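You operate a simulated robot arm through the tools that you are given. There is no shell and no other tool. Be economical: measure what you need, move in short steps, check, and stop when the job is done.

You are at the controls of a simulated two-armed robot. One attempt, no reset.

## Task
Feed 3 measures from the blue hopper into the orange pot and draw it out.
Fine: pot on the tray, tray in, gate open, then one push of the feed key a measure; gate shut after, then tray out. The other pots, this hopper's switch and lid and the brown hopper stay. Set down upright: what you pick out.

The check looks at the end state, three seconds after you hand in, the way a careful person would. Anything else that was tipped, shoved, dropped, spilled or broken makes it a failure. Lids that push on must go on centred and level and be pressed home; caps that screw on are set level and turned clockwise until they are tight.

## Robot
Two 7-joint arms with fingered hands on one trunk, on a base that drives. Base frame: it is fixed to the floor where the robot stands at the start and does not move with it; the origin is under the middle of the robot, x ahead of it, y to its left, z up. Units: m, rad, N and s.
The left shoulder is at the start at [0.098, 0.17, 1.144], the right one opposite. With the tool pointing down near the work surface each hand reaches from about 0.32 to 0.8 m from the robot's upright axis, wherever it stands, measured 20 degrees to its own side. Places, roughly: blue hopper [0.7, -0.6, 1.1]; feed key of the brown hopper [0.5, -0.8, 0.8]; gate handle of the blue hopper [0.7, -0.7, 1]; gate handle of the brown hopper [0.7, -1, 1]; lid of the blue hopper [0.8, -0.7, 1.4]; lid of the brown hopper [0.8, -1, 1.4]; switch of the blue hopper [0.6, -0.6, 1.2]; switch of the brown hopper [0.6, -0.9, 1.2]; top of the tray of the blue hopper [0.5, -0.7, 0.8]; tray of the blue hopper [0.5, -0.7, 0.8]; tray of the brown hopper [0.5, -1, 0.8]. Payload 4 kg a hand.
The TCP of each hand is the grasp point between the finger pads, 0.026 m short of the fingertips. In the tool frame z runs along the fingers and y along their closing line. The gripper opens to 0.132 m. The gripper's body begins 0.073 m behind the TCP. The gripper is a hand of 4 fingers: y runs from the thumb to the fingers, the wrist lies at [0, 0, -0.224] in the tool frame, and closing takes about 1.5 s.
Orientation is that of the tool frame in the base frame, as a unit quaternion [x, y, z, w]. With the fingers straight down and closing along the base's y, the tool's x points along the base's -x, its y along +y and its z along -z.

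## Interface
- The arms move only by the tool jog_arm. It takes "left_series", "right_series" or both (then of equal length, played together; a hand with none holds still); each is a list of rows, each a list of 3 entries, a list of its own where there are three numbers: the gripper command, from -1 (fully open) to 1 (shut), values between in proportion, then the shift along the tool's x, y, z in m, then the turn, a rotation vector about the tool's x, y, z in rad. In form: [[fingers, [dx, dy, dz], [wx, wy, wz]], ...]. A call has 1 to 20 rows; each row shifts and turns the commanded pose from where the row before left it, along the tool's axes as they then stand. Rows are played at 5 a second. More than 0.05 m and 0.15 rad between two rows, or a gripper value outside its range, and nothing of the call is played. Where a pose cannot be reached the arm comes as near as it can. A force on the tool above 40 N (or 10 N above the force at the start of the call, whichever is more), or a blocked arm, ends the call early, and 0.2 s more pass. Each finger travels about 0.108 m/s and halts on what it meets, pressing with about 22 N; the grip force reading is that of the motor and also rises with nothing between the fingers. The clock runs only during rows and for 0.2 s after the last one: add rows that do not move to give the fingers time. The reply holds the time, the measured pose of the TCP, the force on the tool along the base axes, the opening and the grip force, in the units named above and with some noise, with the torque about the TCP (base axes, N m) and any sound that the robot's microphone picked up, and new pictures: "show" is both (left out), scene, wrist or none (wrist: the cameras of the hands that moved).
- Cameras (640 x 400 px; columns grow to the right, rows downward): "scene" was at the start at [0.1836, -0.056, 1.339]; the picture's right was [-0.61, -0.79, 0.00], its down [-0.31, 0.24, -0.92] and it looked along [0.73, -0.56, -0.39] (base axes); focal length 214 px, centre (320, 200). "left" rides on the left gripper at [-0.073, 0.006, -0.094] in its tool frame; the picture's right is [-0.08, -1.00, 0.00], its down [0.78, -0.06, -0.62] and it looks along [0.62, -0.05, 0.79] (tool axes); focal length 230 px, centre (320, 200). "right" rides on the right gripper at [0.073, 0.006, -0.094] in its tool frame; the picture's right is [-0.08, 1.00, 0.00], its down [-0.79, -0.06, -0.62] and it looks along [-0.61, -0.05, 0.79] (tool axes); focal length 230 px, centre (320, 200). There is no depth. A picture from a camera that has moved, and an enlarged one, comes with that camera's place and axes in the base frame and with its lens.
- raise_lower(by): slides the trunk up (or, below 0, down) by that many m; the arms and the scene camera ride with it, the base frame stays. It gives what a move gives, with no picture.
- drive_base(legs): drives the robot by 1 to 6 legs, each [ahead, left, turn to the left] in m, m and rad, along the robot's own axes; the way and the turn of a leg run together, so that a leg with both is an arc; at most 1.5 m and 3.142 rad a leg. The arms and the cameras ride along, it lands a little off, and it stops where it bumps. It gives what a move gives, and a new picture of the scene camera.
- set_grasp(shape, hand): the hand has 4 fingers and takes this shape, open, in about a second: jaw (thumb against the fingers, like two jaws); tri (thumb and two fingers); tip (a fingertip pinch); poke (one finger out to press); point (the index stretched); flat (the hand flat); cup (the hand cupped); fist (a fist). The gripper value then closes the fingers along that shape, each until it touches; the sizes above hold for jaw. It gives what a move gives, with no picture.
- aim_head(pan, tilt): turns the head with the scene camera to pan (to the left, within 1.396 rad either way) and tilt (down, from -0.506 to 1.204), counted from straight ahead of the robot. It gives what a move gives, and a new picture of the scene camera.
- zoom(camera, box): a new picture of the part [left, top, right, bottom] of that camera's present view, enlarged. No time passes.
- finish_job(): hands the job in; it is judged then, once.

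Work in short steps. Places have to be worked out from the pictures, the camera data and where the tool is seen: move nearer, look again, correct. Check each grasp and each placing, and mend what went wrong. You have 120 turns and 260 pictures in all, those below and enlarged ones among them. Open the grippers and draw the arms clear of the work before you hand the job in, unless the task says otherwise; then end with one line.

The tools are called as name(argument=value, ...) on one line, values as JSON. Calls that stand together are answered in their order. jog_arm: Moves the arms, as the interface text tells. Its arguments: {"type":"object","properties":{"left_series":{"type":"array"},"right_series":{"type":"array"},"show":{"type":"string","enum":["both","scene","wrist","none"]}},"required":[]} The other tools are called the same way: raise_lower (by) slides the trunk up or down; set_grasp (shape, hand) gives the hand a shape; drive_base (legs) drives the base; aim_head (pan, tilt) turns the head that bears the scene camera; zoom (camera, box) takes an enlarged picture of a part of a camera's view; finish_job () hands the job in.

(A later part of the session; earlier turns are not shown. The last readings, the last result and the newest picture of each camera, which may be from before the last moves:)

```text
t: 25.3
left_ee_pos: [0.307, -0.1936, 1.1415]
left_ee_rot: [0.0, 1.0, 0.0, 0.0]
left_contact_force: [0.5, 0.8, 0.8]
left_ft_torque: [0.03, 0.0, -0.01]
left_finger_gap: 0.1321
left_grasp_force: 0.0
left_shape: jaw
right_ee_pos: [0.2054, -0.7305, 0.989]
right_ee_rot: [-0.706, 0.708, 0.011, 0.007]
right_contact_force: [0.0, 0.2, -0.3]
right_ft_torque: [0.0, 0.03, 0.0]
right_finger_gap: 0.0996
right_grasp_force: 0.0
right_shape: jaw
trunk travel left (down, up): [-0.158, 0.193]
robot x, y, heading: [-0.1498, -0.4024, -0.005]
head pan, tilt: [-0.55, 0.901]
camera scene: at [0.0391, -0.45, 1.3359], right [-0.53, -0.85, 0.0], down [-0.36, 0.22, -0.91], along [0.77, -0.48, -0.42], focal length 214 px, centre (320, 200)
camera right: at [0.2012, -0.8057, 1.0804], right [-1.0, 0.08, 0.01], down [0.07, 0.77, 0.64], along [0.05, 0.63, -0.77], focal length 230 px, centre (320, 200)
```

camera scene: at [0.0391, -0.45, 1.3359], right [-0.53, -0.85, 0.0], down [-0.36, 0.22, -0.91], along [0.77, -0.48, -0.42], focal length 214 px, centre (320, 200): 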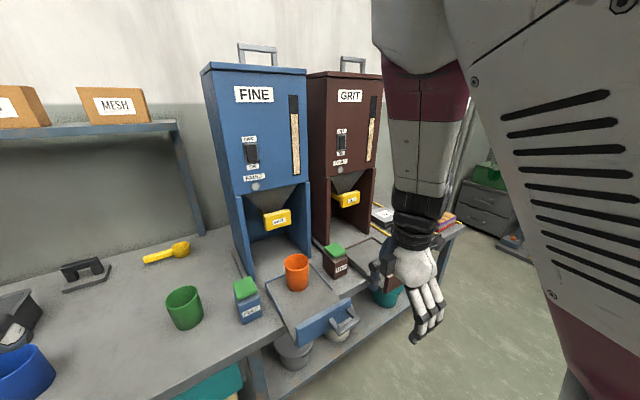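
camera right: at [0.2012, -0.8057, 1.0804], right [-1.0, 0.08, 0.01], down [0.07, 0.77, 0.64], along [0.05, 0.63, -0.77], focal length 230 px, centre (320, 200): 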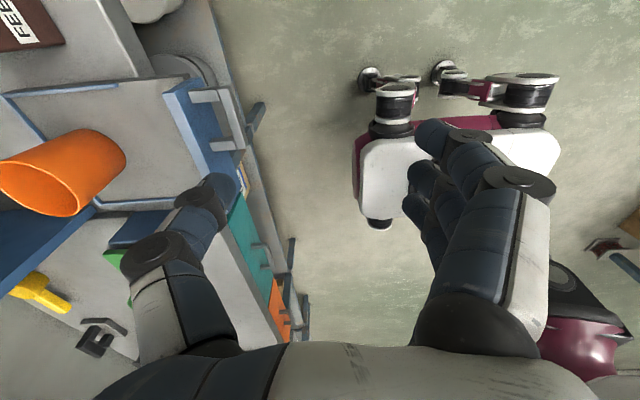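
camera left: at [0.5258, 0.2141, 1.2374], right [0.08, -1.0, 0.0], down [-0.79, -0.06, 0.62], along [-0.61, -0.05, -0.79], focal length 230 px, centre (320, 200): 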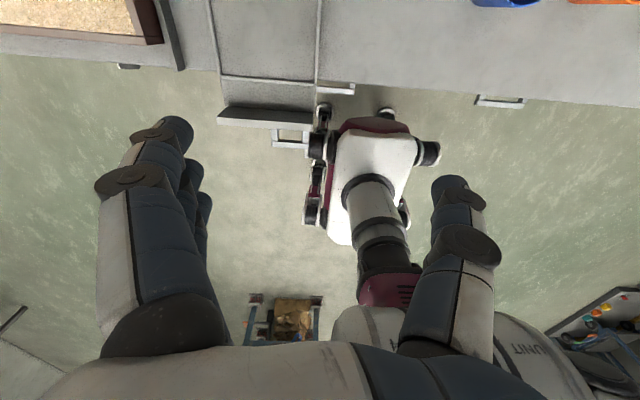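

Hand turned. Moving above the handle with a narrower gap to inspect alignment.

jog_arm(right_series=[[0.1, [-0.015, -0.045, 0], [0, 0, 0]], [0.1, [-0.015, -0.045, 0], [0, 0, 0]], [0.1, [0, 0, 0.04], [0, 0, 0]], [0.1, [0, 0, 0.04], [0, 0, 0]], [0.1, [0, 0, 0.03], [0, 0, 0]], [0.1, [0, 0, 0], [0, 0, 0]]], show="both")

zoom(camera="scene", box=[260, 240, 440, 360])

```text
t: 26.7
left_ee_pos: [0.307, -0.1937, 1.1424]
left_ee_rot: [0.001, 1.0, 0.0, 0.0]
left_contact_force: [-0.2, -0.1, -0.3]
left_ft_torque: [0.01, -0.02, -0.01]
left_finger_gap: 0.1319
left_grasp_force: 0.1
left_shape: jaw
right_ee_pos: [0.2965, -0.6985, 0.8796]
right_ee_rot: [-0.704, 0.71, 0.009, 0.008]
right_contact_force: [-0.1, -1.7, -0.3]
right_ft_torque: [0.0, -0.02, 0.04]
right_finger_gap: 0.0599
right_grasp_force: 0.1
right_shape: jaw
trunk travel left (down, up): [-0.158, 0.193]
robot x, y, heading: [-0.1497, -0.401, 0.001]
head pan, tilt: [-0.55, 0.901]
camera scene: at [0.025, -0.4403, 1.2964], right [-0.52, -0.85, 0.0], down [-0.67, 0.41, -0.62], along [0.53, -0.32, -0.78], focal length 214 px, centre (320, 200)
camera right: at [0.2909, -0.774, 0.9719], right [-1.0, 0.09, 0.0], down [0.07, 0.77, 0.63], along [0.05, 0.63, -0.77], focal length 230 px, centre (320, 200)
```

scene: 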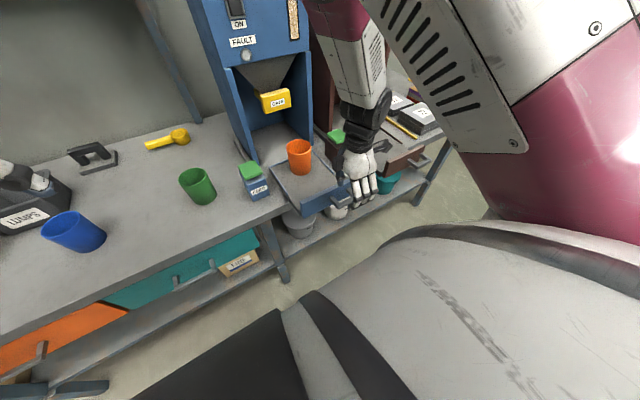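
right: 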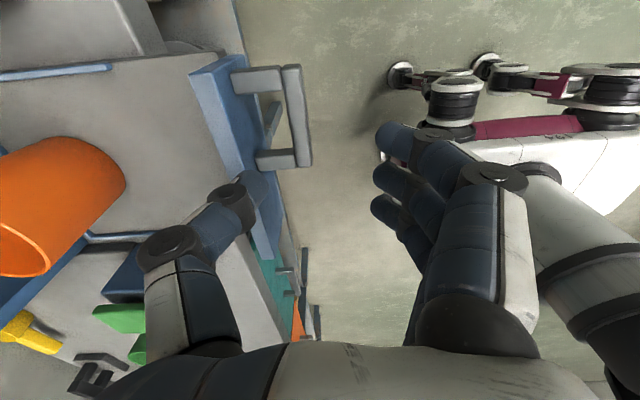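

```text
3.33 times, centred on (350, 300) of scene
camera zoom: at [0.025, -0.4403, 1.2964], right [-0.52, -0.85, 0.0], down [-0.67, 0.41, -0.62], along [0.53, -0.32, -0.78], focal length 715 px, centre (220, -133)
```

zoom: 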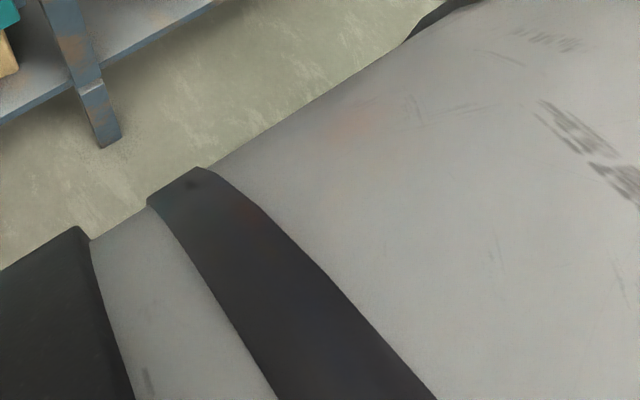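

Bar spans x≈0.306–0.326, plate face at 0.355. I shift 6 mm forward so the thumb falls in the gap, and descend partly to look.

jog_arm(right_series=[[0.1, [0.003, -0.006, 0], [0, 0, 0]], [0.1, [0, 0, 0.03], [0, 0, 0]], [0.1, [0, 0, 0.022], [0, 0, 0]], [0.1, [0, 0, 0], [0, 0, 0]]], show="wrist")

aim_head(pan=-0.6, tilt=0.7)

zoom(camera="scene", box=[260, 240, 440, 360])

```text
t: 27.7
left_ee_pos: [0.3051, -0.1936, 1.142]
left_ee_rot: [0.0, 1.0, 0.0, 0.0]
left_contact_force: [0.2, -0.4, -0.6]
left_ft_torque: [-0.02, -0.04, 0.01]
left_finger_gap: 0.1319
left_grasp_force: 0.0
left_shape: jaw
right_ee_pos: [0.301, -0.7021, 0.8269]
right_ee_rot: [-0.707, 0.707, 0.007, 0.002]
right_contact_force: [-0.7, -1.1, -1.0]
right_ft_torque: [0.01, -0.04, -0.03]
right_finger_gap: 0.0586
right_grasp_force: 0.1
right_shape: jaw
trunk travel left (down, up): [-0.158, 0.193]
robot x, y, heading: [-0.1511, -0.3994, -0.0]
head pan, tilt: [-0.55, 0.901]
camera right: at [0.2975, -0.7757, 0.9198], right [-1.0, 0.08, 0.01], down [0.06, 0.78, 0.63], along [0.04, 0.63, -0.78], focal length 230 px, centre (320, 200)
```

right: 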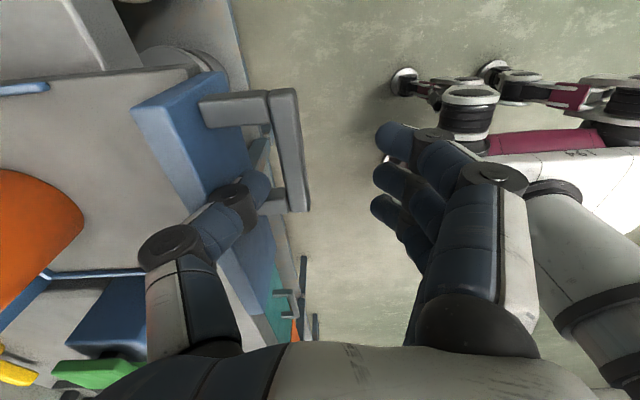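

```text
t: 28.4
left_ee_pos: [0.307, -0.1925, 1.1413]
left_ee_rot: [0.0, 1.0, 0.0, 0.0]
left_contact_force: [-0.7, -0.1, -1.0]
left_ft_torque: [-0.01, 0.04, -0.01]
left_finger_gap: 0.1318
left_grasp_force: 0.0
left_shape: jaw
right_ee_pos: [0.3018, -0.6998, 0.8279]
right_ee_rot: [-0.707, 0.707, 0.008, 0.003]
right_contact_force: [-1.4, 0.6, -0.4]
right_ft_torque: [0.01, 0.03, -0.02]
right_finger_gap: 0.0587
right_grasp_force: 0.1
right_shape: jaw
trunk travel left (down, up): [-0.158, 0.193]
robot x, y, heading: [-0.1477, -0.4005, -0.0]
head pan, tilt: [-0.6, 0.7]
camera scene: at [0.0311, -0.4489, 1.3123], right [-0.57, -0.82, 0.0], down [-0.53, 0.36, -0.76], along [0.63, -0.43, -0.64], focal length 214 px, centre (320, 200)
```

scene: 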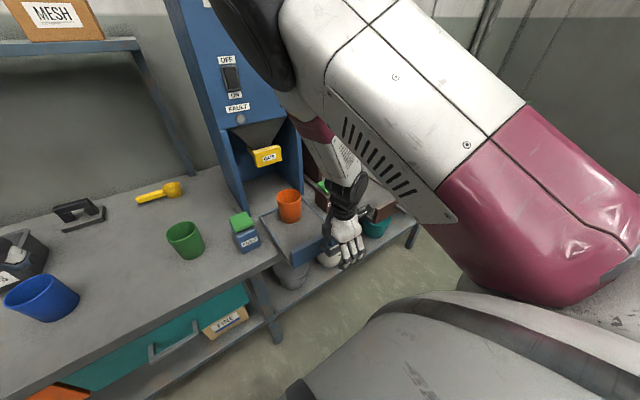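

```text
3.33 times, centred on (350, 300) of scene
camera zoom: at [0.0311, -0.4489, 1.3123], right [-0.57, -0.82, 0.0], down [-0.53, 0.36, -0.76], along [0.63, -0.43, -0.64], focal length 715 px, centre (220, -133)
```

zoom: 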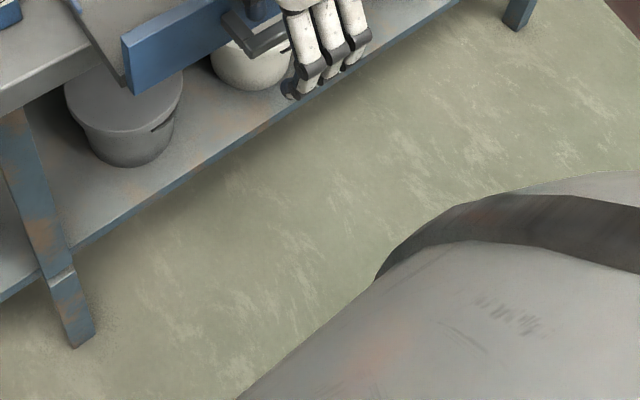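

Closer view puts the bar at x≈0.323 and the plate at 0.366, so I shift another 1 cm forward before descending.

jog_arm(right_series=[[0.1, [0, -0.011, 0], [0, 0, 0]], [0.1, [0, 0, 0], [0, 0, 0]], [0.1, [0, 0, 0.02], [0, 0, 0]], [0.1, [0, 0, 0], [0, 0, 0]]], show="wrist")

```text
t: 29.4
left_ee_pos: [0.3064, -0.1925, 1.1427]
left_ee_rot: [-0.001, 1.0, 0.0, 0.0]
left_contact_force: [0.7, -0.2, 0.6]
left_ft_torque: [0.01, 0.03, -0.03]
left_finger_gap: 0.132
left_grasp_force: 0.0
left_shape: jaw
right_ee_pos: [0.3134, -0.6995, 0.8077]
right_ee_rot: [-0.707, 0.707, 0.008, 0.004]
right_contact_force: [0.8, -0.9, 1.0]
right_ft_torque: [0.03, -0.01, -0.04]
right_finger_gap: 0.0604
right_grasp_force: 0.0
right_shape: jaw
trunk travel left (down, up): [-0.158, 0.193]
robot x, y, heading: [-0.151, -0.4025, 0.001]
head pan, tilt: [-0.6, 0.7]
camera right: at [0.3087, -0.7755, 0.8996], right [-1.0, 0.08, 0.0], down [0.06, 0.78, 0.63], along [0.04, 0.63, -0.78], focal length 230 px, centre (320, 200)
```

right: 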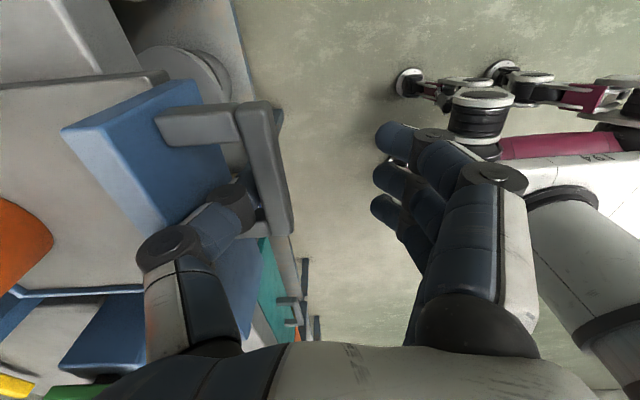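

The handle appears to have shifted forward in the picture, so I check whether the tray moved.

zoom(camera="scene", box=[200, 140, 400, 290])

zoom(camera="right", box=[60, 60, 360, 270])

```text
2.67 times, centred on (300, 215) of scene
camera zoom: at [0.0311, -0.4489, 1.3124], right [-0.57, -0.82, 0.0], down [-0.53, 0.36, -0.77], along [0.63, -0.43, -0.64], focal length 572 px, centre (373, 160)
```

zoom: 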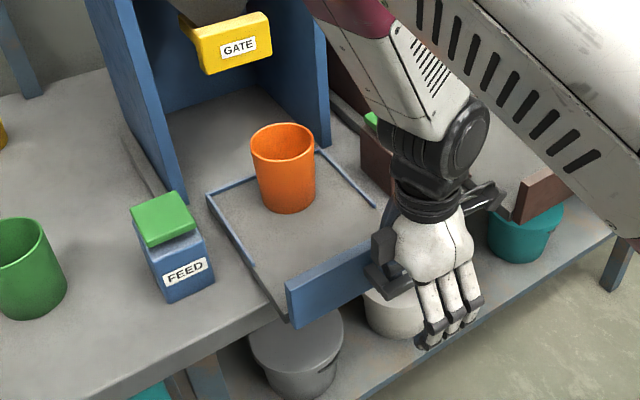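

```text
1.90 times, centred on (210, 165) of right
camera zoom: at [0.3087, -0.7755, 0.8996], right [-1.0, 0.08, 0.0], down [0.06, 0.78, 0.63], along [0.04, 0.63, -0.78], focal length 438 px, centre (530, 267)
```

zoom: 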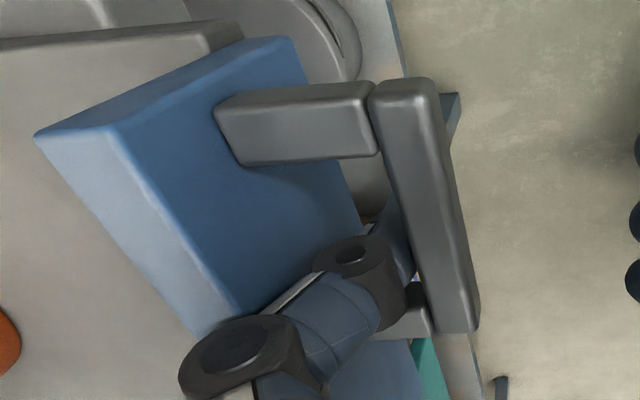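

The tray slid about 2.5 cm inward at the thumb's touch (pot still steady), and the thumb is inside the handle gap. I lower slightly and close on the bar.

jog_arm(right_series=[[0.1, [0, 0, 0.012], [0, 0, 0]], [0.3, [0, 0, 0], [0, 0, 0]], [0.5, [0, 0, 0], [0, 0, 0]], [0.7, [0, 0, 0], [0, 0, 0]], [0.8, [0, 0, 0], [0, 0, 0]], [0.8, [0, 0, 0], [0, 0, 0]]], show="both")

zoom(camera="scene", box=[200, 140, 400, 290])

```text
t: 30.8
left_ee_pos: [0.3051, -0.1927, 1.142]
left_ee_rot: [0.0, 1.0, 0.0, 0.0]
left_contact_force: [1.5, -0.8, -0.5]
left_ft_torque: [0.01, 0.0, 0.0]
left_finger_gap: 0.132
left_grasp_force: 0.0
left_shape: jaw
right_ee_pos: [0.3114, -0.7009, 0.7976]
right_ee_rot: [-0.707, 0.707, 0.006, 0.005]
right_contact_force: [1.9, -2.6, 20.5]
right_ft_torque: [0.06, -1.67, -0.08]
right_finger_gap: 0.0196
right_grasp_force: 0.1
right_shape: jaw
trunk travel left (down, up): [-0.158, 0.193]
robot x, y, heading: [-0.1457, -0.3997, -0.001]
head pan, tilt: [-0.6, 0.7]
camera scene: at [0.0296, -0.4483, 1.3128], right [-0.57, -0.82, 0.0], down [-0.53, 0.36, -0.77], along [0.63, -0.43, -0.64], focal length 214 px, centre (320, 200)
camera right: at [0.3073, -0.7752, 0.8893], right [-1.0, 0.08, 0.0], down [0.06, 0.78, 0.63], along [0.05, 0.63, -0.78], focal length 230 px, centre (320, 200)
```

scene: 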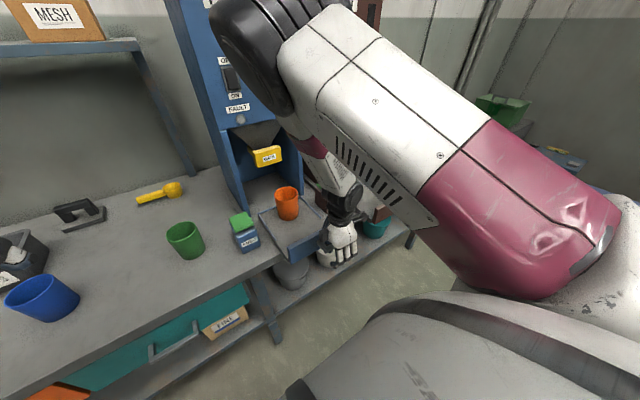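
right: 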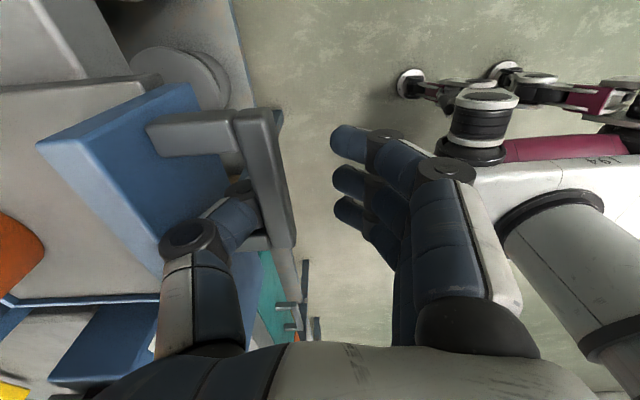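

```text
2.67 times, centred on (300, 215) of scene
camera zoom: at [0.0296, -0.4483, 1.3128], right [-0.57, -0.82, 0.0], down [-0.53, 0.36, -0.77], along [0.63, -0.43, -0.64], focal length 572 px, centre (373, 160)
```

zoom: 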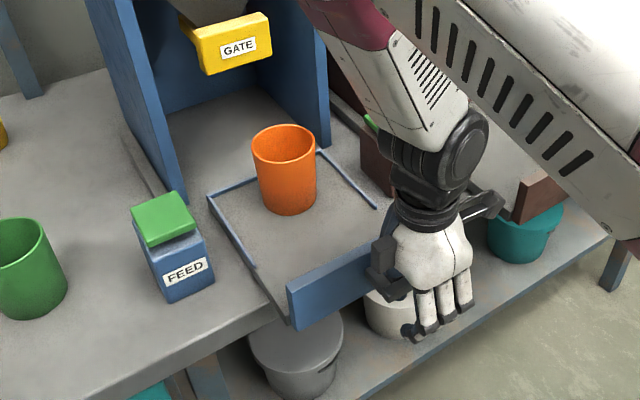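

There is 20 N upward load on the thumb, so I ease up slightly and then push the tray inward gently.

jog_arm(right_series=[[0.6, [0, 0, -0.01], [0, 0, 0]], [0.6, [0, 0, 0], [0, 0, 0]], [0.6, [0, -0.015, 0], [0, 0, 0]], [0.6, [0, -0.015, 0], [0, 0, 0]], [0.6, [0, -0.015, 0], [0, 0, 0]], [0.6, [0, 0, 0], [0, 0, 0]]], show="both")

zoom(camera="scene", box=[200, 140, 400, 290])

```text
t: 32.2
left_ee_pos: [0.3057, -0.1919, 1.1417]
left_ee_rot: [0.0, 1.0, 0.0, 0.0]
left_contact_force: [-0.2, 0.1, 0.6]
left_ft_torque: [0.05, -0.02, -0.01]
left_finger_gap: 0.1318
left_grasp_force: 0.1
left_shape: jaw
right_ee_pos: [0.3597, -0.7032, 0.8068]
right_ee_rot: [-0.701, 0.713, 0.01, 0.011]
right_contact_force: [1.0, 10.0, -2.2]
right_ft_torque: [0.03, -0.44, 0.33]
right_finger_gap: 0.0282
right_grasp_force: 0.0
right_shape: jaw
trunk travel left (down, up): [-0.158, 0.193]
robot x, y, heading: [-0.1521, -0.399, 0.006]
head pan, tilt: [-0.6, 0.7]
camera scene: at [0.0312, -0.4479, 1.3126], right [-0.56, -0.83, 0.0], down [-0.53, 0.36, -0.77], along [0.63, -0.43, -0.64], focal length 214 px, centre (320, 200)
camera right: at [0.3526, -0.7781, 0.8988], right [-1.0, 0.09, 0.0], down [0.07, 0.77, 0.64], along [0.06, 0.64, -0.77], focal length 230 px, centre (320, 200)
```

scene: 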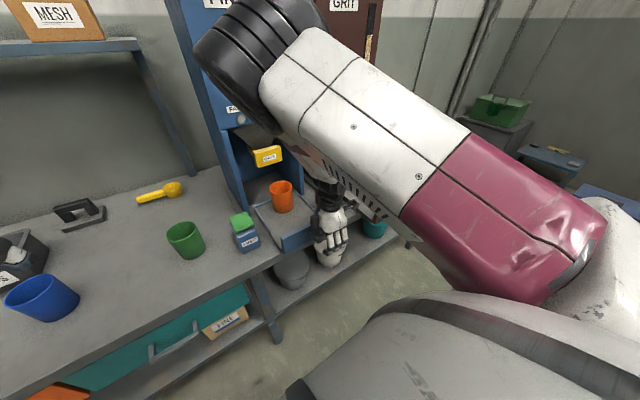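
right: 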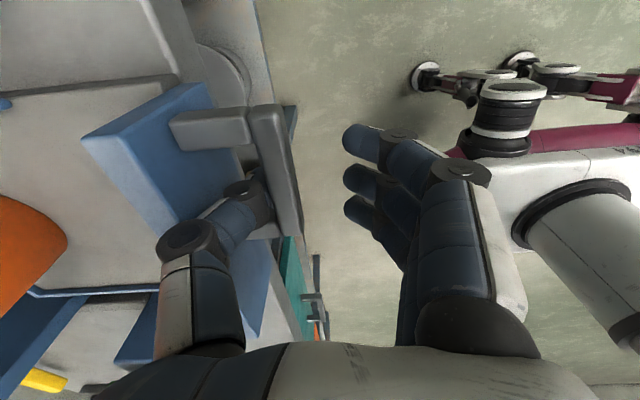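

```text
2.67 times, centred on (300, 215) of scene
camera zoom: at [0.0312, -0.4479, 1.3126], right [-0.56, -0.83, 0.0], down [-0.53, 0.36, -0.77], along [0.63, -0.43, -0.64], focal length 572 px, centre (373, 160)
```

zoom: 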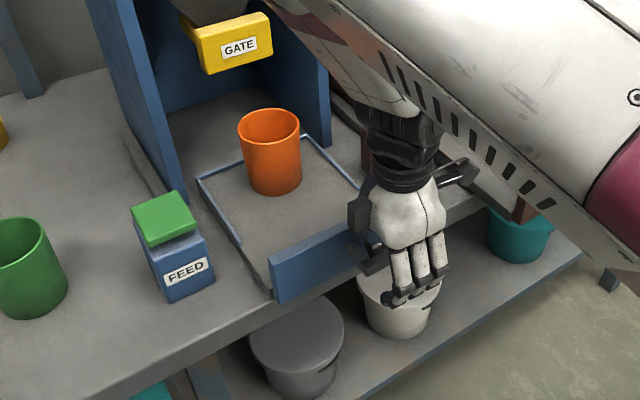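

The tray slides inward smoothly with the pot steady. I keep pushing, with a slight +y correction.

jog_arm(right_series=[[0.6, [-0.005, -0.012, 0], [0, 0, 0]], [0.6, [0, -0.015, 0], [0, 0, 0]], [0.6, [0, -0.015, 0], [0, 0, 0]], [0.6, [0, -0.015, 0], [0, 0, 0]], [0.6, [0, -0.015, 0], [0, 0, 0]], [0.6, [0, 0, 0], [0, 0, 0]]], show="both")

zoom(camera="scene", box=[200, 140, 400, 290])

```text
t: 33.6
left_ee_pos: [0.3056, -0.1926, 1.1426]
left_ee_rot: [0.0, 1.0, -0.001, 0.0]
left_contact_force: [0.5, -0.2, -0.1]
left_ft_torque: [-0.01, -0.01, 0.01]
left_finger_gap: 0.1317
left_grasp_force: 0.1
left_shape: jaw
right_ee_pos: [0.4293, -0.7111, 0.8098]
right_ee_rot: [-0.688, 0.725, 0.01, 0.016]
right_contact_force: [0.2, 11.6, 7.6]
right_ft_torque: [0.07, -0.78, 0.4]
right_finger_gap: 0.0293
right_grasp_force: 0.1
right_shape: jaw
trunk travel left (down, up): [-0.158, 0.193]
robot x, y, heading: [-0.1474, -0.4013, -0.005]
head pan, tilt: [-0.6, 0.7]
camera scene: at [0.0304, -0.4475, 1.3127], right [-0.57, -0.82, 0.0], down [-0.53, 0.36, -0.77], along [0.63, -0.43, -0.64], focal length 214 px, centre (320, 200)
camera right: at [0.4206, -0.7873, 0.901], right [-0.99, 0.13, 0.0], down [0.1, 0.76, 0.65], along [0.09, 0.64, -0.76], focal length 230 px, centre (320, 200)
```

scene: 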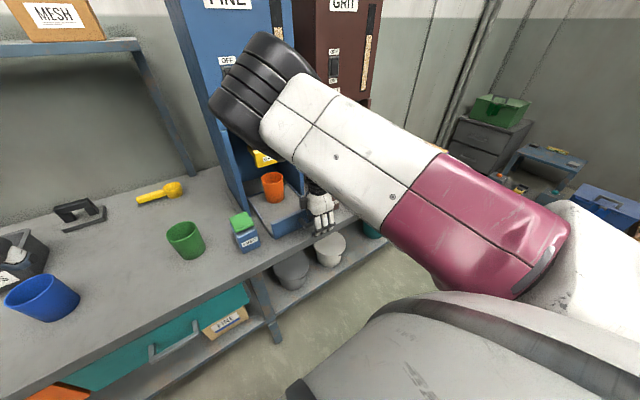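
right: 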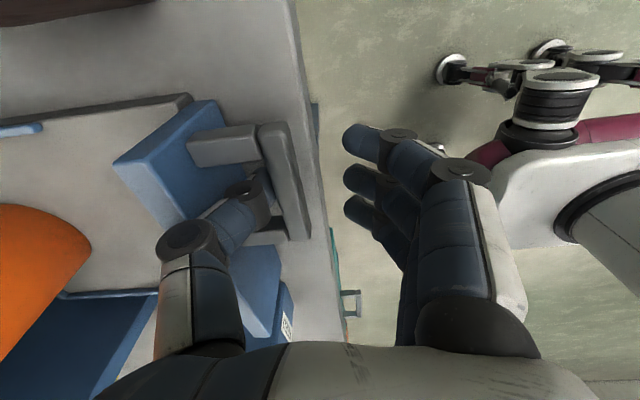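

```text
2.67 times, centred on (300, 215) of scene
camera zoom: at [0.0304, -0.4475, 1.3127], right [-0.57, -0.82, 0.0], down [-0.53, 0.36, -0.77], along [0.63, -0.43, -0.64], focal length 572 px, centre (373, 160)
```

zoom: 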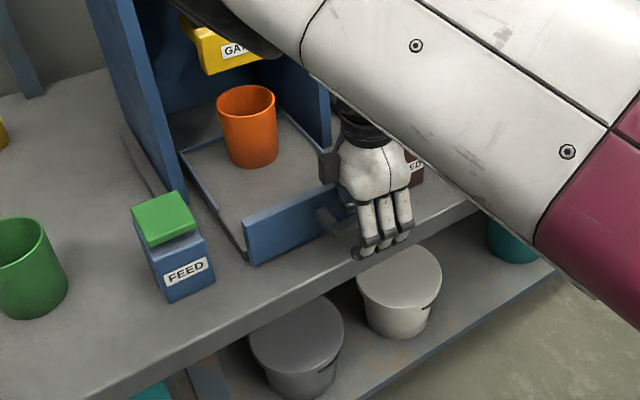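

Still sliding well with the pot upright. I continue inward in small steps.

jog_arm(right_series=[[0.6, [-0.004, -0.012, 0], [0, 0, 0]], [0.6, [0, -0.015, 0], [0, 0, 0]], [0.6, [0, -0.015, 0], [0, 0, 0]], [0.6, [0, -0.015, 0], [0, 0, 0]], [0.6, [0, 0, 0], [0, 0, 0]]], show="both")

zoom(camera="scene", box=[200, 140, 400, 290])

```text
t: 34.8
left_ee_pos: [0.3057, -0.1938, 1.1423]
left_ee_rot: [0.0, 1.0, 0.0, 0.0]
left_contact_force: [0.5, 0.2, 0.0]
left_ft_torque: [0.0, -0.01, 0.01]
left_finger_gap: 0.1318
left_grasp_force: 0.1
left_shape: jaw
right_ee_pos: [0.4876, -0.71, 0.8115]
right_ee_rot: [-0.694, 0.72, 0.005, 0.01]
right_contact_force: [0.3, -8.2, 7.3]
right_ft_torque: [-0.08, -0.74, -0.33]
right_finger_gap: 0.0294
right_grasp_force: 0.0
right_shape: jaw
trunk travel left (down, up): [-0.158, 0.193]
robot x, y, heading: [-0.1475, -0.3992, 0.001]
head pan, tilt: [-0.6, 0.7]
camera scene: at [0.0304, -0.4497, 1.3126], right [-0.57, -0.82, 0.0], down [-0.53, 0.36, -0.77], along [0.63, -0.43, -0.64], focal length 214 px, centre (320, 200)
camera right: at [0.48, -0.7835, 0.9027], right [-0.99, 0.11, -0.01], down [0.08, 0.77, 0.63], along [0.08, 0.63, -0.77], focal length 230 px, centre (320, 200)
```

scene: 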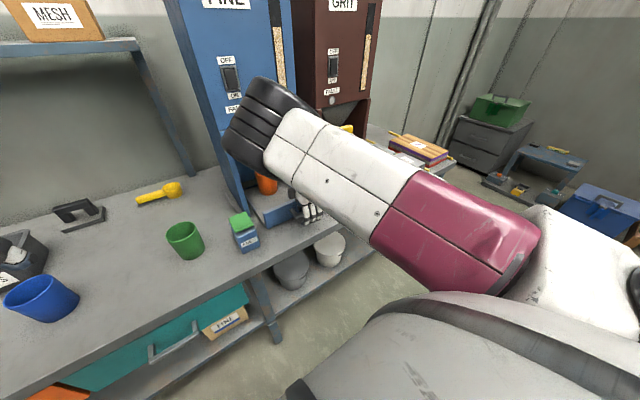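
right: 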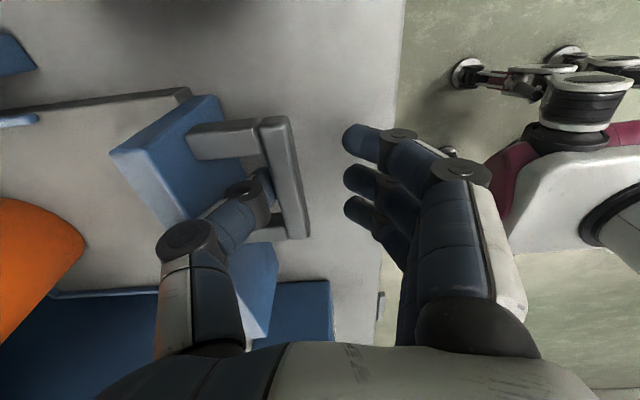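

```text
2.67 times, centred on (300, 215) of scene
camera zoom: at [0.0304, -0.4497, 1.3126], right [-0.57, -0.82, 0.0], down [-0.53, 0.36, -0.77], along [0.63, -0.43, -0.64], focal length 572 px, centre (373, 160)
```

zoom: 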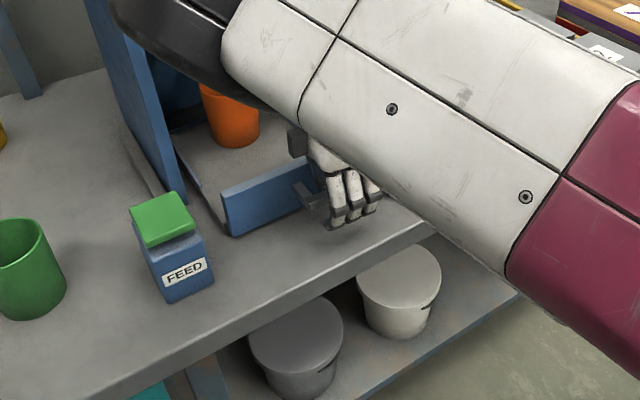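

About 0.2 m in so far; continuing until it meets its stop.

jog_arm(right_series=[[0.6, [0, -0.015, 0], [0, 0, 0]], [0.6, [0, -0.015, 0], [0, 0, 0]], [0.6, [0, -0.012, 0], [0, 0, 0]], [0.6, [0, 0, 0], [0, 0, 0]]], show="both")

zoom(camera="scene", box=[200, 140, 400, 290])

```text
t: 35.5
left_ee_pos: [0.3037, -0.1926, 1.1428]
left_ee_rot: [0.002, 1.0, -0.001, 0.001]
left_contact_force: [-0.4, 0.5, -0.1]
left_ft_torque: [-0.01, -0.02, 0.0]
left_finger_gap: 0.1316
left_grasp_force: 0.0
left_shape: jaw
right_ee_pos: [0.5155, -0.7018, 0.8137]
right_ee_rot: [-0.703, 0.711, 0.001, 0.0]
right_contact_force: [-21.4, -2.6, 19.3]
right_ft_torque: [-0.02, -2.27, -0.05]
right_finger_gap: 0.0246
right_grasp_force: 0.0
right_shape: jaw
trunk travel left (down, up): [-0.158, 0.193]
robot x, y, heading: [-0.1481, -0.4005, -0.003]
head pan, tilt: [-0.6, 0.7]
stopped in row 3 (right hand): the force on the tool passed its limit (the readings are from after the stop); the commanded pose is now the measured one
camera scene: at [0.0266, -0.4476, 1.3133], right [-0.57, -0.82, 0.0], down [-0.53, 0.36, -0.77], along [0.63, -0.44, -0.64], focal length 214 px, centre (320, 200)
camera right: at [0.5101, -0.7748, 0.9055], right [-1.0, 0.09, 0.0], down [0.07, 0.78, 0.62], along [0.05, 0.62, -0.79], focal length 230 px, centre (320, 200)
```

scene: 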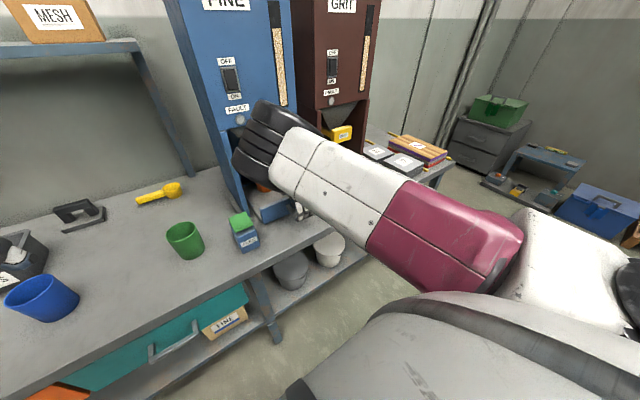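
right: 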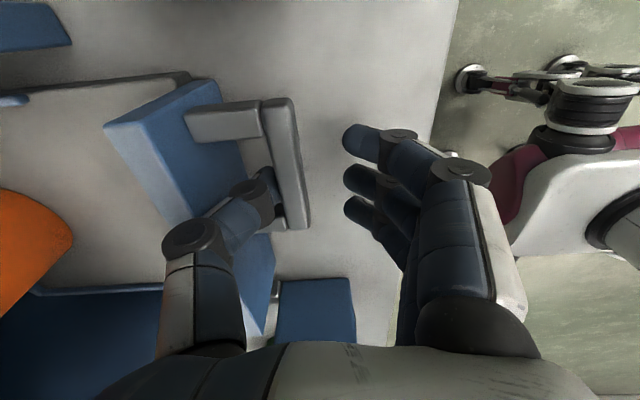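

```text
2.67 times, centred on (300, 215) of scene
camera zoom: at [0.0266, -0.4476, 1.3133], right [-0.57, -0.82, 0.0], down [-0.53, 0.36, -0.77], along [0.63, -0.44, -0.64], focal length 572 px, centre (373, 160)
```

zoom: 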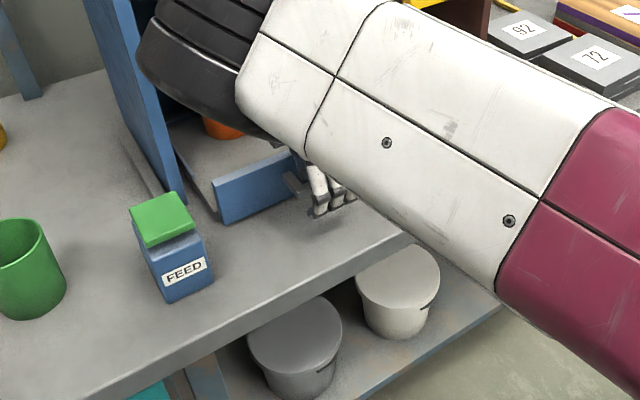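

The push met a firm stop (−21 N). I ease off, lift out of the handle and look into the bay.

jog_arm(right_series=[[0.3, [0, 0.006, 0], [0, 0, 0]], [0.1, [0, 0, 0], [0, 0, 0]], [0.1, [0, 0, -0.03], [0, 0, 0]], [0.1, [0, 0, -0.04], [0, 0, 0]], [0.1, [0, 0, -0.04], [0, 0, 0]], [0.1, [0, 0.045, 0], [0, 0, 0]], [0.1, [0, 0.045, 0], [0, 0, 0]], [0.1, [0, 0.045, 0], [0, 0, 0]], [0.1, [0, 0.045, 0], [0, 0, 0]], [0.1, [0, 0, 0], [0, 0, 0]]], show="both")

zoom(camera="scene", box=[200, 140, 400, 290])

```text
t: 37.7
left_ee_pos: [0.3067, -0.1941, 1.1415]
left_ee_rot: [0.001, 1.0, 0.0, -0.001]
left_contact_force: [0.2, -0.7, -0.3]
left_ft_torque: [0.0, 0.01, 0.0]
left_finger_gap: 0.132
left_grasp_force: 0.1
left_shape: jaw
right_ee_pos: [0.3293, -0.708, 0.9117]
right_ee_rot: [-0.684, 0.729, 0.023, 0.014]
right_contact_force: [1.5, -0.5, 0.1]
right_ft_torque: [0.0, 0.0, 0.0]
right_finger_gap: 0.0591
right_grasp_force: 0.0
right_shape: jaw
trunk travel left (down, up): [-0.158, 0.193]
robot x, y, heading: [-0.1479, -0.4009, -0.004]
head pan, tilt: [-0.6, 0.7]
camera scene: at [0.0315, -0.4494, 1.3122], right [-0.57, -0.82, 0.0], down [-0.53, 0.37, -0.76], along [0.63, -0.43, -0.64], focal length 214 px, centre (320, 200)
camera right: at [0.321, -0.7859, 1.0009], right [-0.99, 0.14, 0.02], down [0.12, 0.75, 0.66], along [0.08, 0.65, -0.75], focal length 230 px, centre (320, 200)
```

scene: 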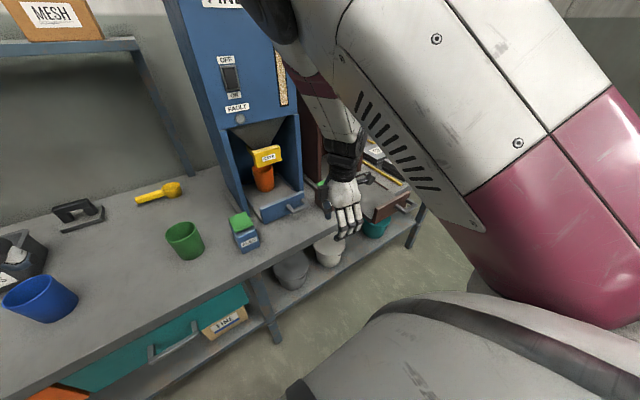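
right: 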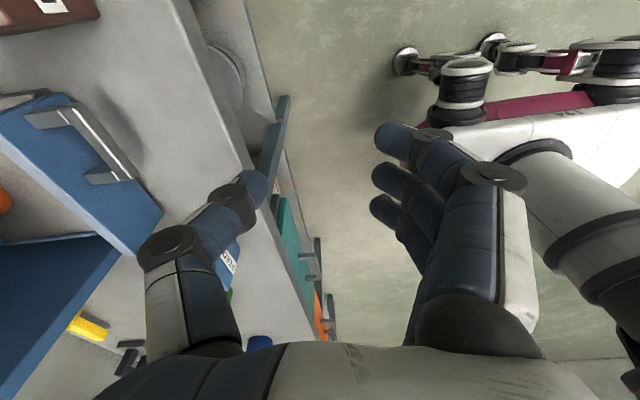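

```text
2.67 times, centred on (300, 215) of scene
camera zoom: at [0.0315, -0.4494, 1.3122], right [-0.57, -0.82, 0.0], down [-0.53, 0.37, -0.76], along [0.63, -0.43, -0.64], focal length 572 px, centre (373, 160)
```

zoom: 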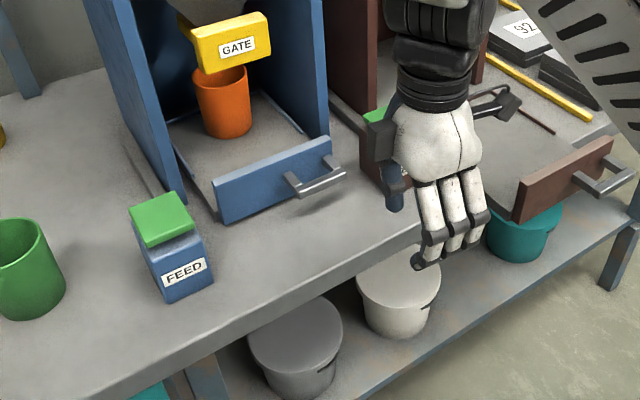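

Tray is in (plate now at x≈0.60, travel ≈0.24) and the pot stands under the gate. Next is the gate: I back up 0.1 m and turn the hand back so it closes along y before pitching it forward.

drive_base(legs=[[-0.1, 0, 0]])

jog_arm(right_series=[[-0.4, [0, 0, -0.03], [0, 0, 0.15]], [-0.4, [0, 0, -0.03], [0, 0, 0.15]], [-0.4, [0, 0, 0], [0, 0, 0.15]], [-0.4, [0, 0, 0], [0, 0, 0.15]], [-0.4, [0, 0, 0], [0, 0, 0.15]], [-0.4, [0, 0, 0], [0, 0, 0.15]], [-0.4, [0, 0, 0], [0, 0, 0.15]], [-0.4, [0, 0, 0], [0, 0, 0.15]], [-0.4, [0, 0, 0], [0, 0, 0.15]], [-0.4, [0, 0, 0], [0, 0, 0.15]], [-0.4, [0, 0, 0], [0, 0, 0]]], show="none")

jog_arm(right_series=[[-0.4, [-0.0335, 0, -0.0025], [0, -0.15, 0]], [-0.4, [-0.0335, 0, -0.0025], [0, -0.15, 0]], [-0.4, [-0.0335, 0, -0.0025], [0, -0.15, 0]], [-0.4, [-0.0335, 0, -0.0025], [0, -0.15, 0]], [-0.4, [-0.0335, 0, -0.0025], [0, -0.15, 0]], [-0.4, [0, 0, 0], [0, 0, 0]]], show="both")

```text
t: 38.9
left_ee_pos: [0.2071, -0.1927, 1.1418]
left_ee_rot: [0.001, 1.0, 0.0, 0.0]
left_contact_force: [0.1, -0.2, 0.0]
left_ft_torque: [0.01, -0.05, 0.0]
left_finger_gap: 0.1317
left_grasp_force: 0.1
left_shape: jaw
right_ee_pos: [0.2331, -0.7062, 0.9139]
right_ee_rot: [-0.686, 0.727, 0.022, 0.019]
right_contact_force: [-0.1, 0.0, -1.0]
right_ft_torque: [-0.02, -0.03, -0.03]
right_finger_gap: 0.059
right_grasp_force: 0.1
right_shape: jaw
trunk travel left (down, up): [-0.158, 0.193]
robot x, y, heading: [-0.2473, -0.4023, 0.003]
head pan, tilt: [-0.6, 0.7]
camera scene: at [-0.0687, -0.4491, 1.3124], right [-0.57, -0.82, 0.0], down [-0.53, 0.37, -0.77], along [0.63, -0.43, -0.64], focal length 214 px, centre (320, 200)
```

scene: 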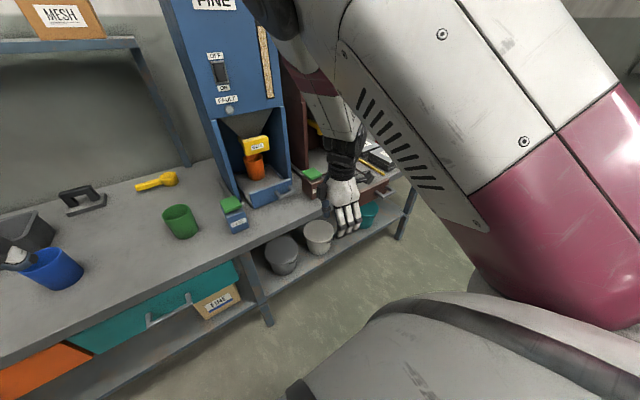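

```text
t: 41.3
left_ee_pos: [0.2081, -0.1944, 1.1424]
left_ee_rot: [0.001, 1.0, -0.001, 0.0]
left_contact_force: [0.7, 0.5, 0.0]
left_ft_torque: [-0.01, 0.01, -0.01]
left_finger_gap: 0.1317
left_grasp_force: 0.1
left_shape: jaw
right_ee_pos: [0.2302, -0.7162, 0.9724]
right_ee_rot: [0.015, 0.998, 0.056, 0.0]
right_contact_force: [-0.6, 0.6, 0.3]
right_ft_torque: [-0.03, 0.0, 0.03]
right_finger_gap: 0.0921
right_grasp_force: 0.1
right_shape: jaw
trunk travel left (down, up): [-0.158, 0.193]
robot x, y, heading: [-0.2494, -0.4014, -0.002]
head pan, tilt: [-0.6, 0.7]
```

```text
t: 42.7
left_ee_pos: [0.2082, -0.1942, 1.1416]
left_ee_rot: [0.001, 1.0, 0.0, 0.0]
left_contact_force: [0.3, 0.1, 0.2]
left_ft_torque: [0.01, 0.04, 0.01]
left_finger_gap: 0.132
left_grasp_force: 0.2
left_shape: jaw
right_ee_pos: [0.3875, -0.7112, 1.0348]
right_ee_rot: [0.007, 0.93, 0.031, 0.366]
right_contact_force: [0.7, 0.1, -0.4]
right_ft_torque: [0.0, 0.01, 0.0]
right_finger_gap: 0.0921
right_grasp_force: 0.0
right_shape: jaw
trunk travel left (down, up): [-0.158, 0.193]
robot x, y, heading: [-0.2462, -0.4002, -0.002]
head pan, tilt: [-0.6, 0.7]
camera scene: at [-0.0679, -0.4492, 1.3123], right [-0.57, -0.82, 0.0], down [-0.53, 0.37, -0.76], along [0.63, -0.43, -0.64], focal length 214 px, centre (320, 200)
camera right: at [0.2703, -0.708, 1.0542], right [0.05, 0.99, 0.12], down [0.16, -0.12, 0.98], along [0.99, -0.03, -0.16], focal length 230 px, centre (320, 200)
```

scene: 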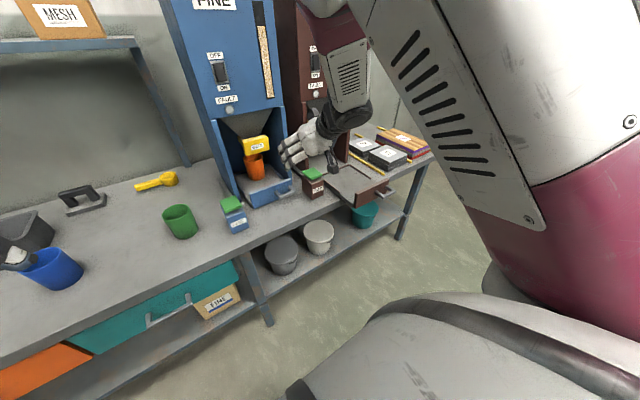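
right: 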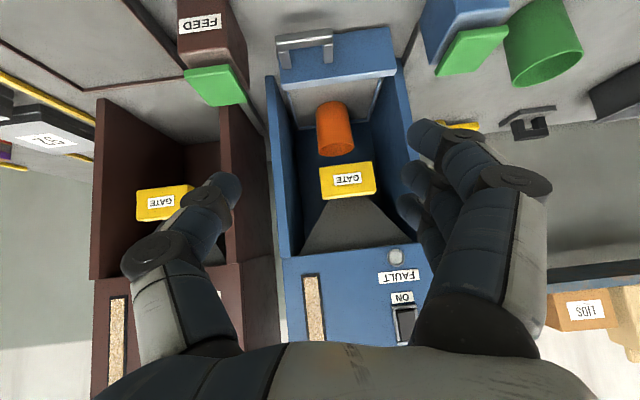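

Excellent view: gate block is about 0.10 wide, 0.05 high, front face near [0.66, −0.668, 0.968]. I finish the pitch to horizontal, keeping the wrist in place.

jog_arm(right_series=[[-1, [-0.0335, 0, -0.0025], [0, -0.15, 0]], [-1, [-0.0335, 0, -0.0025], [0, -0.15, 0]], [-1, [-0.0335, 0, -0.0025], [0, -0.15, 0]], [-1, [-0.0335, 0, -0.0025], [0, -0.15, 0]], [-1, [-0.0335, 0, -0.0025], [0, -0.15, 0]], [-1, [-0.015, 0, 0], [0, -0.07, 0]], [-1, [0, 0, 0], [0, 0, 0]]], show="both")

```text
t: 44.5
left_ee_pos: [0.2089, -0.1936, 1.1421]
left_ee_rot: [0.001, 1.0, 0.001, -0.001]
left_contact_force: [-0.4, -0.7, 1.0]
left_ft_torque: [0.0, 0.02, 0.02]
left_finger_gap: 0.1317
left_grasp_force: 0.0
left_shape: jaw
right_ee_pos: [0.4538, -0.7484, 1.1987]
right_ee_rot: [0.052, 0.703, 0.03, 0.708]
right_contact_force: [-0.5, -0.1, -0.3]
right_ft_torque: [0.01, 0.01, 0.01]
right_finger_gap: 0.1318
right_grasp_force: 0.1
right_shape: jaw
trunk travel left (down, up): [-0.158, 0.193]
robot x, y, heading: [-0.2483, -0.4016, 0.0]
head pan, tilt: [-0.6, 0.7]
stopped in row 7 (right hand): the arm was blocked; the commanded pose is now the measured one
camera scene: at [-0.0679, -0.4495, 1.3123], right [-0.57, -0.82, 0.0], down [-0.53, 0.37, -0.76], along [0.63, -0.43, -0.64], focal length 214 px, centre (320, 200)
camera right: at [0.3629, -0.7322, 1.1251], right [0.03, 0.98, 0.19], down [-0.63, -0.13, 0.77], along [0.78, -0.14, 0.61], focal length 230 px, centre (320, 200)
```

scene: 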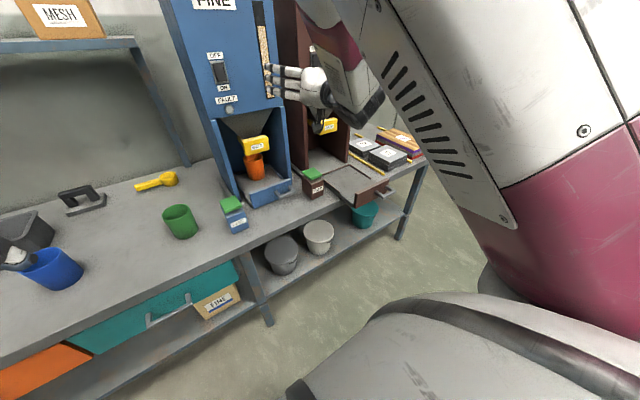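
right: 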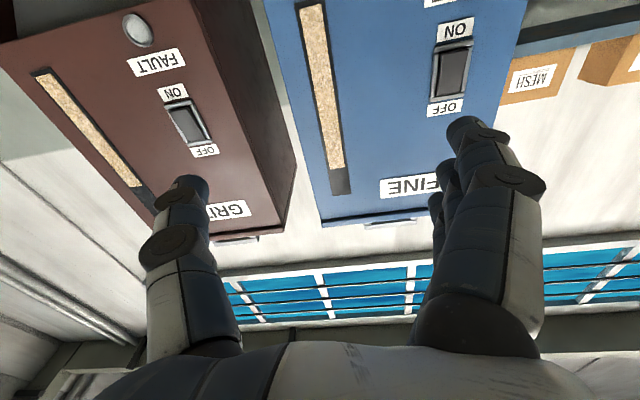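

Hand now points forward. I lower it to gate height and centre it at y −0.67, removing the 0.116 rad roll.

jog_arm(right_series=[[-1, [0.04, 0.015, 0], [0, 0, -0.06]], [-1, [0.04, 0.015, 0], [0, 0, -0.056]], [-1, [0.04, 0.015, 0], [0, 0, 0]], [-1, [0.04, 0.015, 0], [0, 0, 0]], [-1, [0.04, 0.015, 0], [0, 0, 0]], [-1, [0, 0, 0], [0, 0, 0]]], show="both")

```text
t: 46.1
left_ee_pos: [0.2074, -0.1936, 1.1416]
left_ee_rot: [0.001, 1.0, 0.001, -0.001]
left_contact_force: [-0.6, 0.7, -0.4]
left_ft_torque: [0.03, 0.05, -0.02]
left_finger_gap: 0.1316
left_grasp_force: 0.0
left_shape: jaw
right_ee_pos: [0.4561, -0.7031, 1.0048]
right_ee_rot: [0.045, 0.701, -0.023, 0.711]
right_contact_force: [1.4, -0.2, 0.0]
right_ft_torque: [0.02, 0.03, 0.0]
right_finger_gap: 0.1321
right_grasp_force: 0.1
right_shape: jaw
trunk travel left (down, up): [-0.158, 0.193]
robot x, y, heading: [-0.2466, -0.4007, 0.001]
head pan, tilt: [-0.6, 0.7]
stopped in row 6 (right hand): the arm was blocked; the commanded pose is now the measured one
camera scene: at [-0.0677, -0.4495, 1.3123], right [-0.57, -0.82, 0.0], down [-0.53, 0.37, -0.76], along [0.63, -0.43, -0.64], focal length 214 px, centre (320, 200)
camera right: at [0.3666, -0.6863, 0.9307], right [0.1, 0.99, 0.11], down [-0.63, -0.02, 0.77], along [0.77, -0.14, 0.62], focal length 230 px, centre (320, 200)
```

scene: 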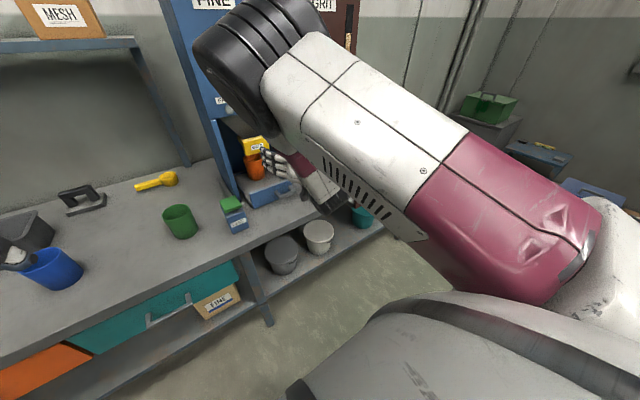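
right: 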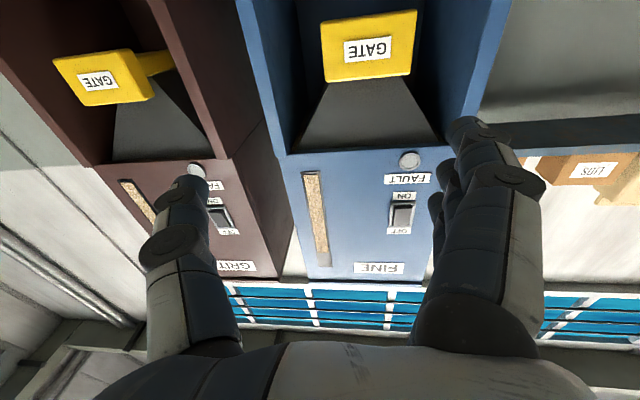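

Gate block centre is about [0.66, −0.665, 0.963], y from −0.715 to −0.615. I align the hand (yaw fix) and advance halfway.

jog_arm(right_series=[[-1, [0.02, 0.02, 0.03], [-0.05, 0, 0]], [-1, [0.02, 0.02, 0.03], [-0.046, 0, 0]], [-1, [0.001, 0.0, 0.03], [0, 0, 0]], [-1, [0, 0, 0], [0, 0, 0]]], show="both")

zoom(camera="scene", box=[180, 80, 340, 220])

```text
t: 47.1
left_ee_pos: [0.2072, -0.1934, 1.1422]
left_ee_rot: [0.001, 1.0, 0.0, 0.0]
left_contact_force: [0.4, 0.5, 0.3]
left_ft_torque: [0.0, 0.02, 0.02]
left_finger_gap: 0.132
left_grasp_force: 0.1
left_shape: jaw
right_ee_pos: [0.55, -0.6675, 0.9681]
right_ee_rot: [0.011, 0.701, 0.009, 0.713]
right_contact_force: [-0.5, 0.8, 0.1]
right_ft_torque: [0.02, -0.02, 0.0]
right_finger_gap: 0.1319
right_grasp_force: 0.0
right_shape: jaw
trunk travel left (down, up): [-0.158, 0.193]
robot x, y, heading: [-0.2464, -0.4019, -0.004]
head pan, tilt: [-0.6, 0.7]
camera scene: at [-0.0683, -0.4491, 1.3125], right [-0.57, -0.82, 0.0], down [-0.53, 0.36, -0.77], along [0.63, -0.43, -0.64], focal length 214 px, centre (320, 200)
camera right: at [0.4585, -0.6597, 0.8932], right [0.0, 0.99, 0.11], down [-0.63, -0.08, 0.77], along [0.78, -0.07, 0.63], focal length 230 px, centre (320, 200)
```

scene: 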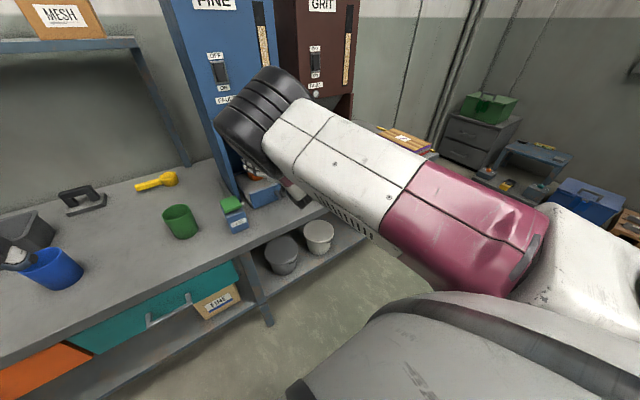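
right: 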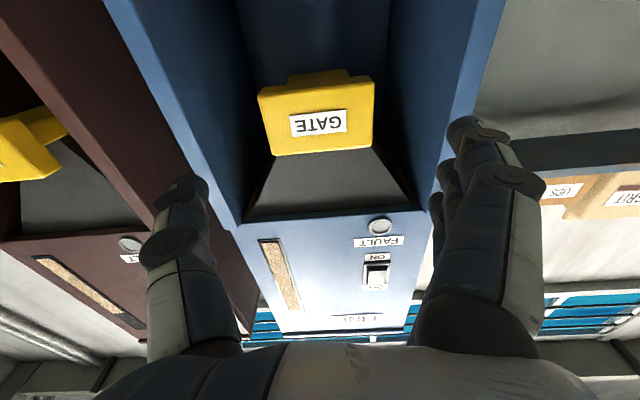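

```text
2.86 times, centred on (260, 150) of scene
camera zoom: at [-0.0683, -0.4491, 1.3125], right [-0.57, -0.82, 0.0], down [-0.53, 0.36, -0.77], along [0.63, -0.43, -0.64], focal length 613 px, centre (491, 343)
```

zoom: 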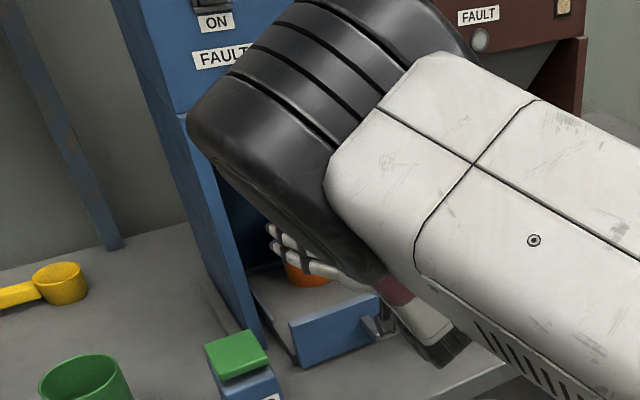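

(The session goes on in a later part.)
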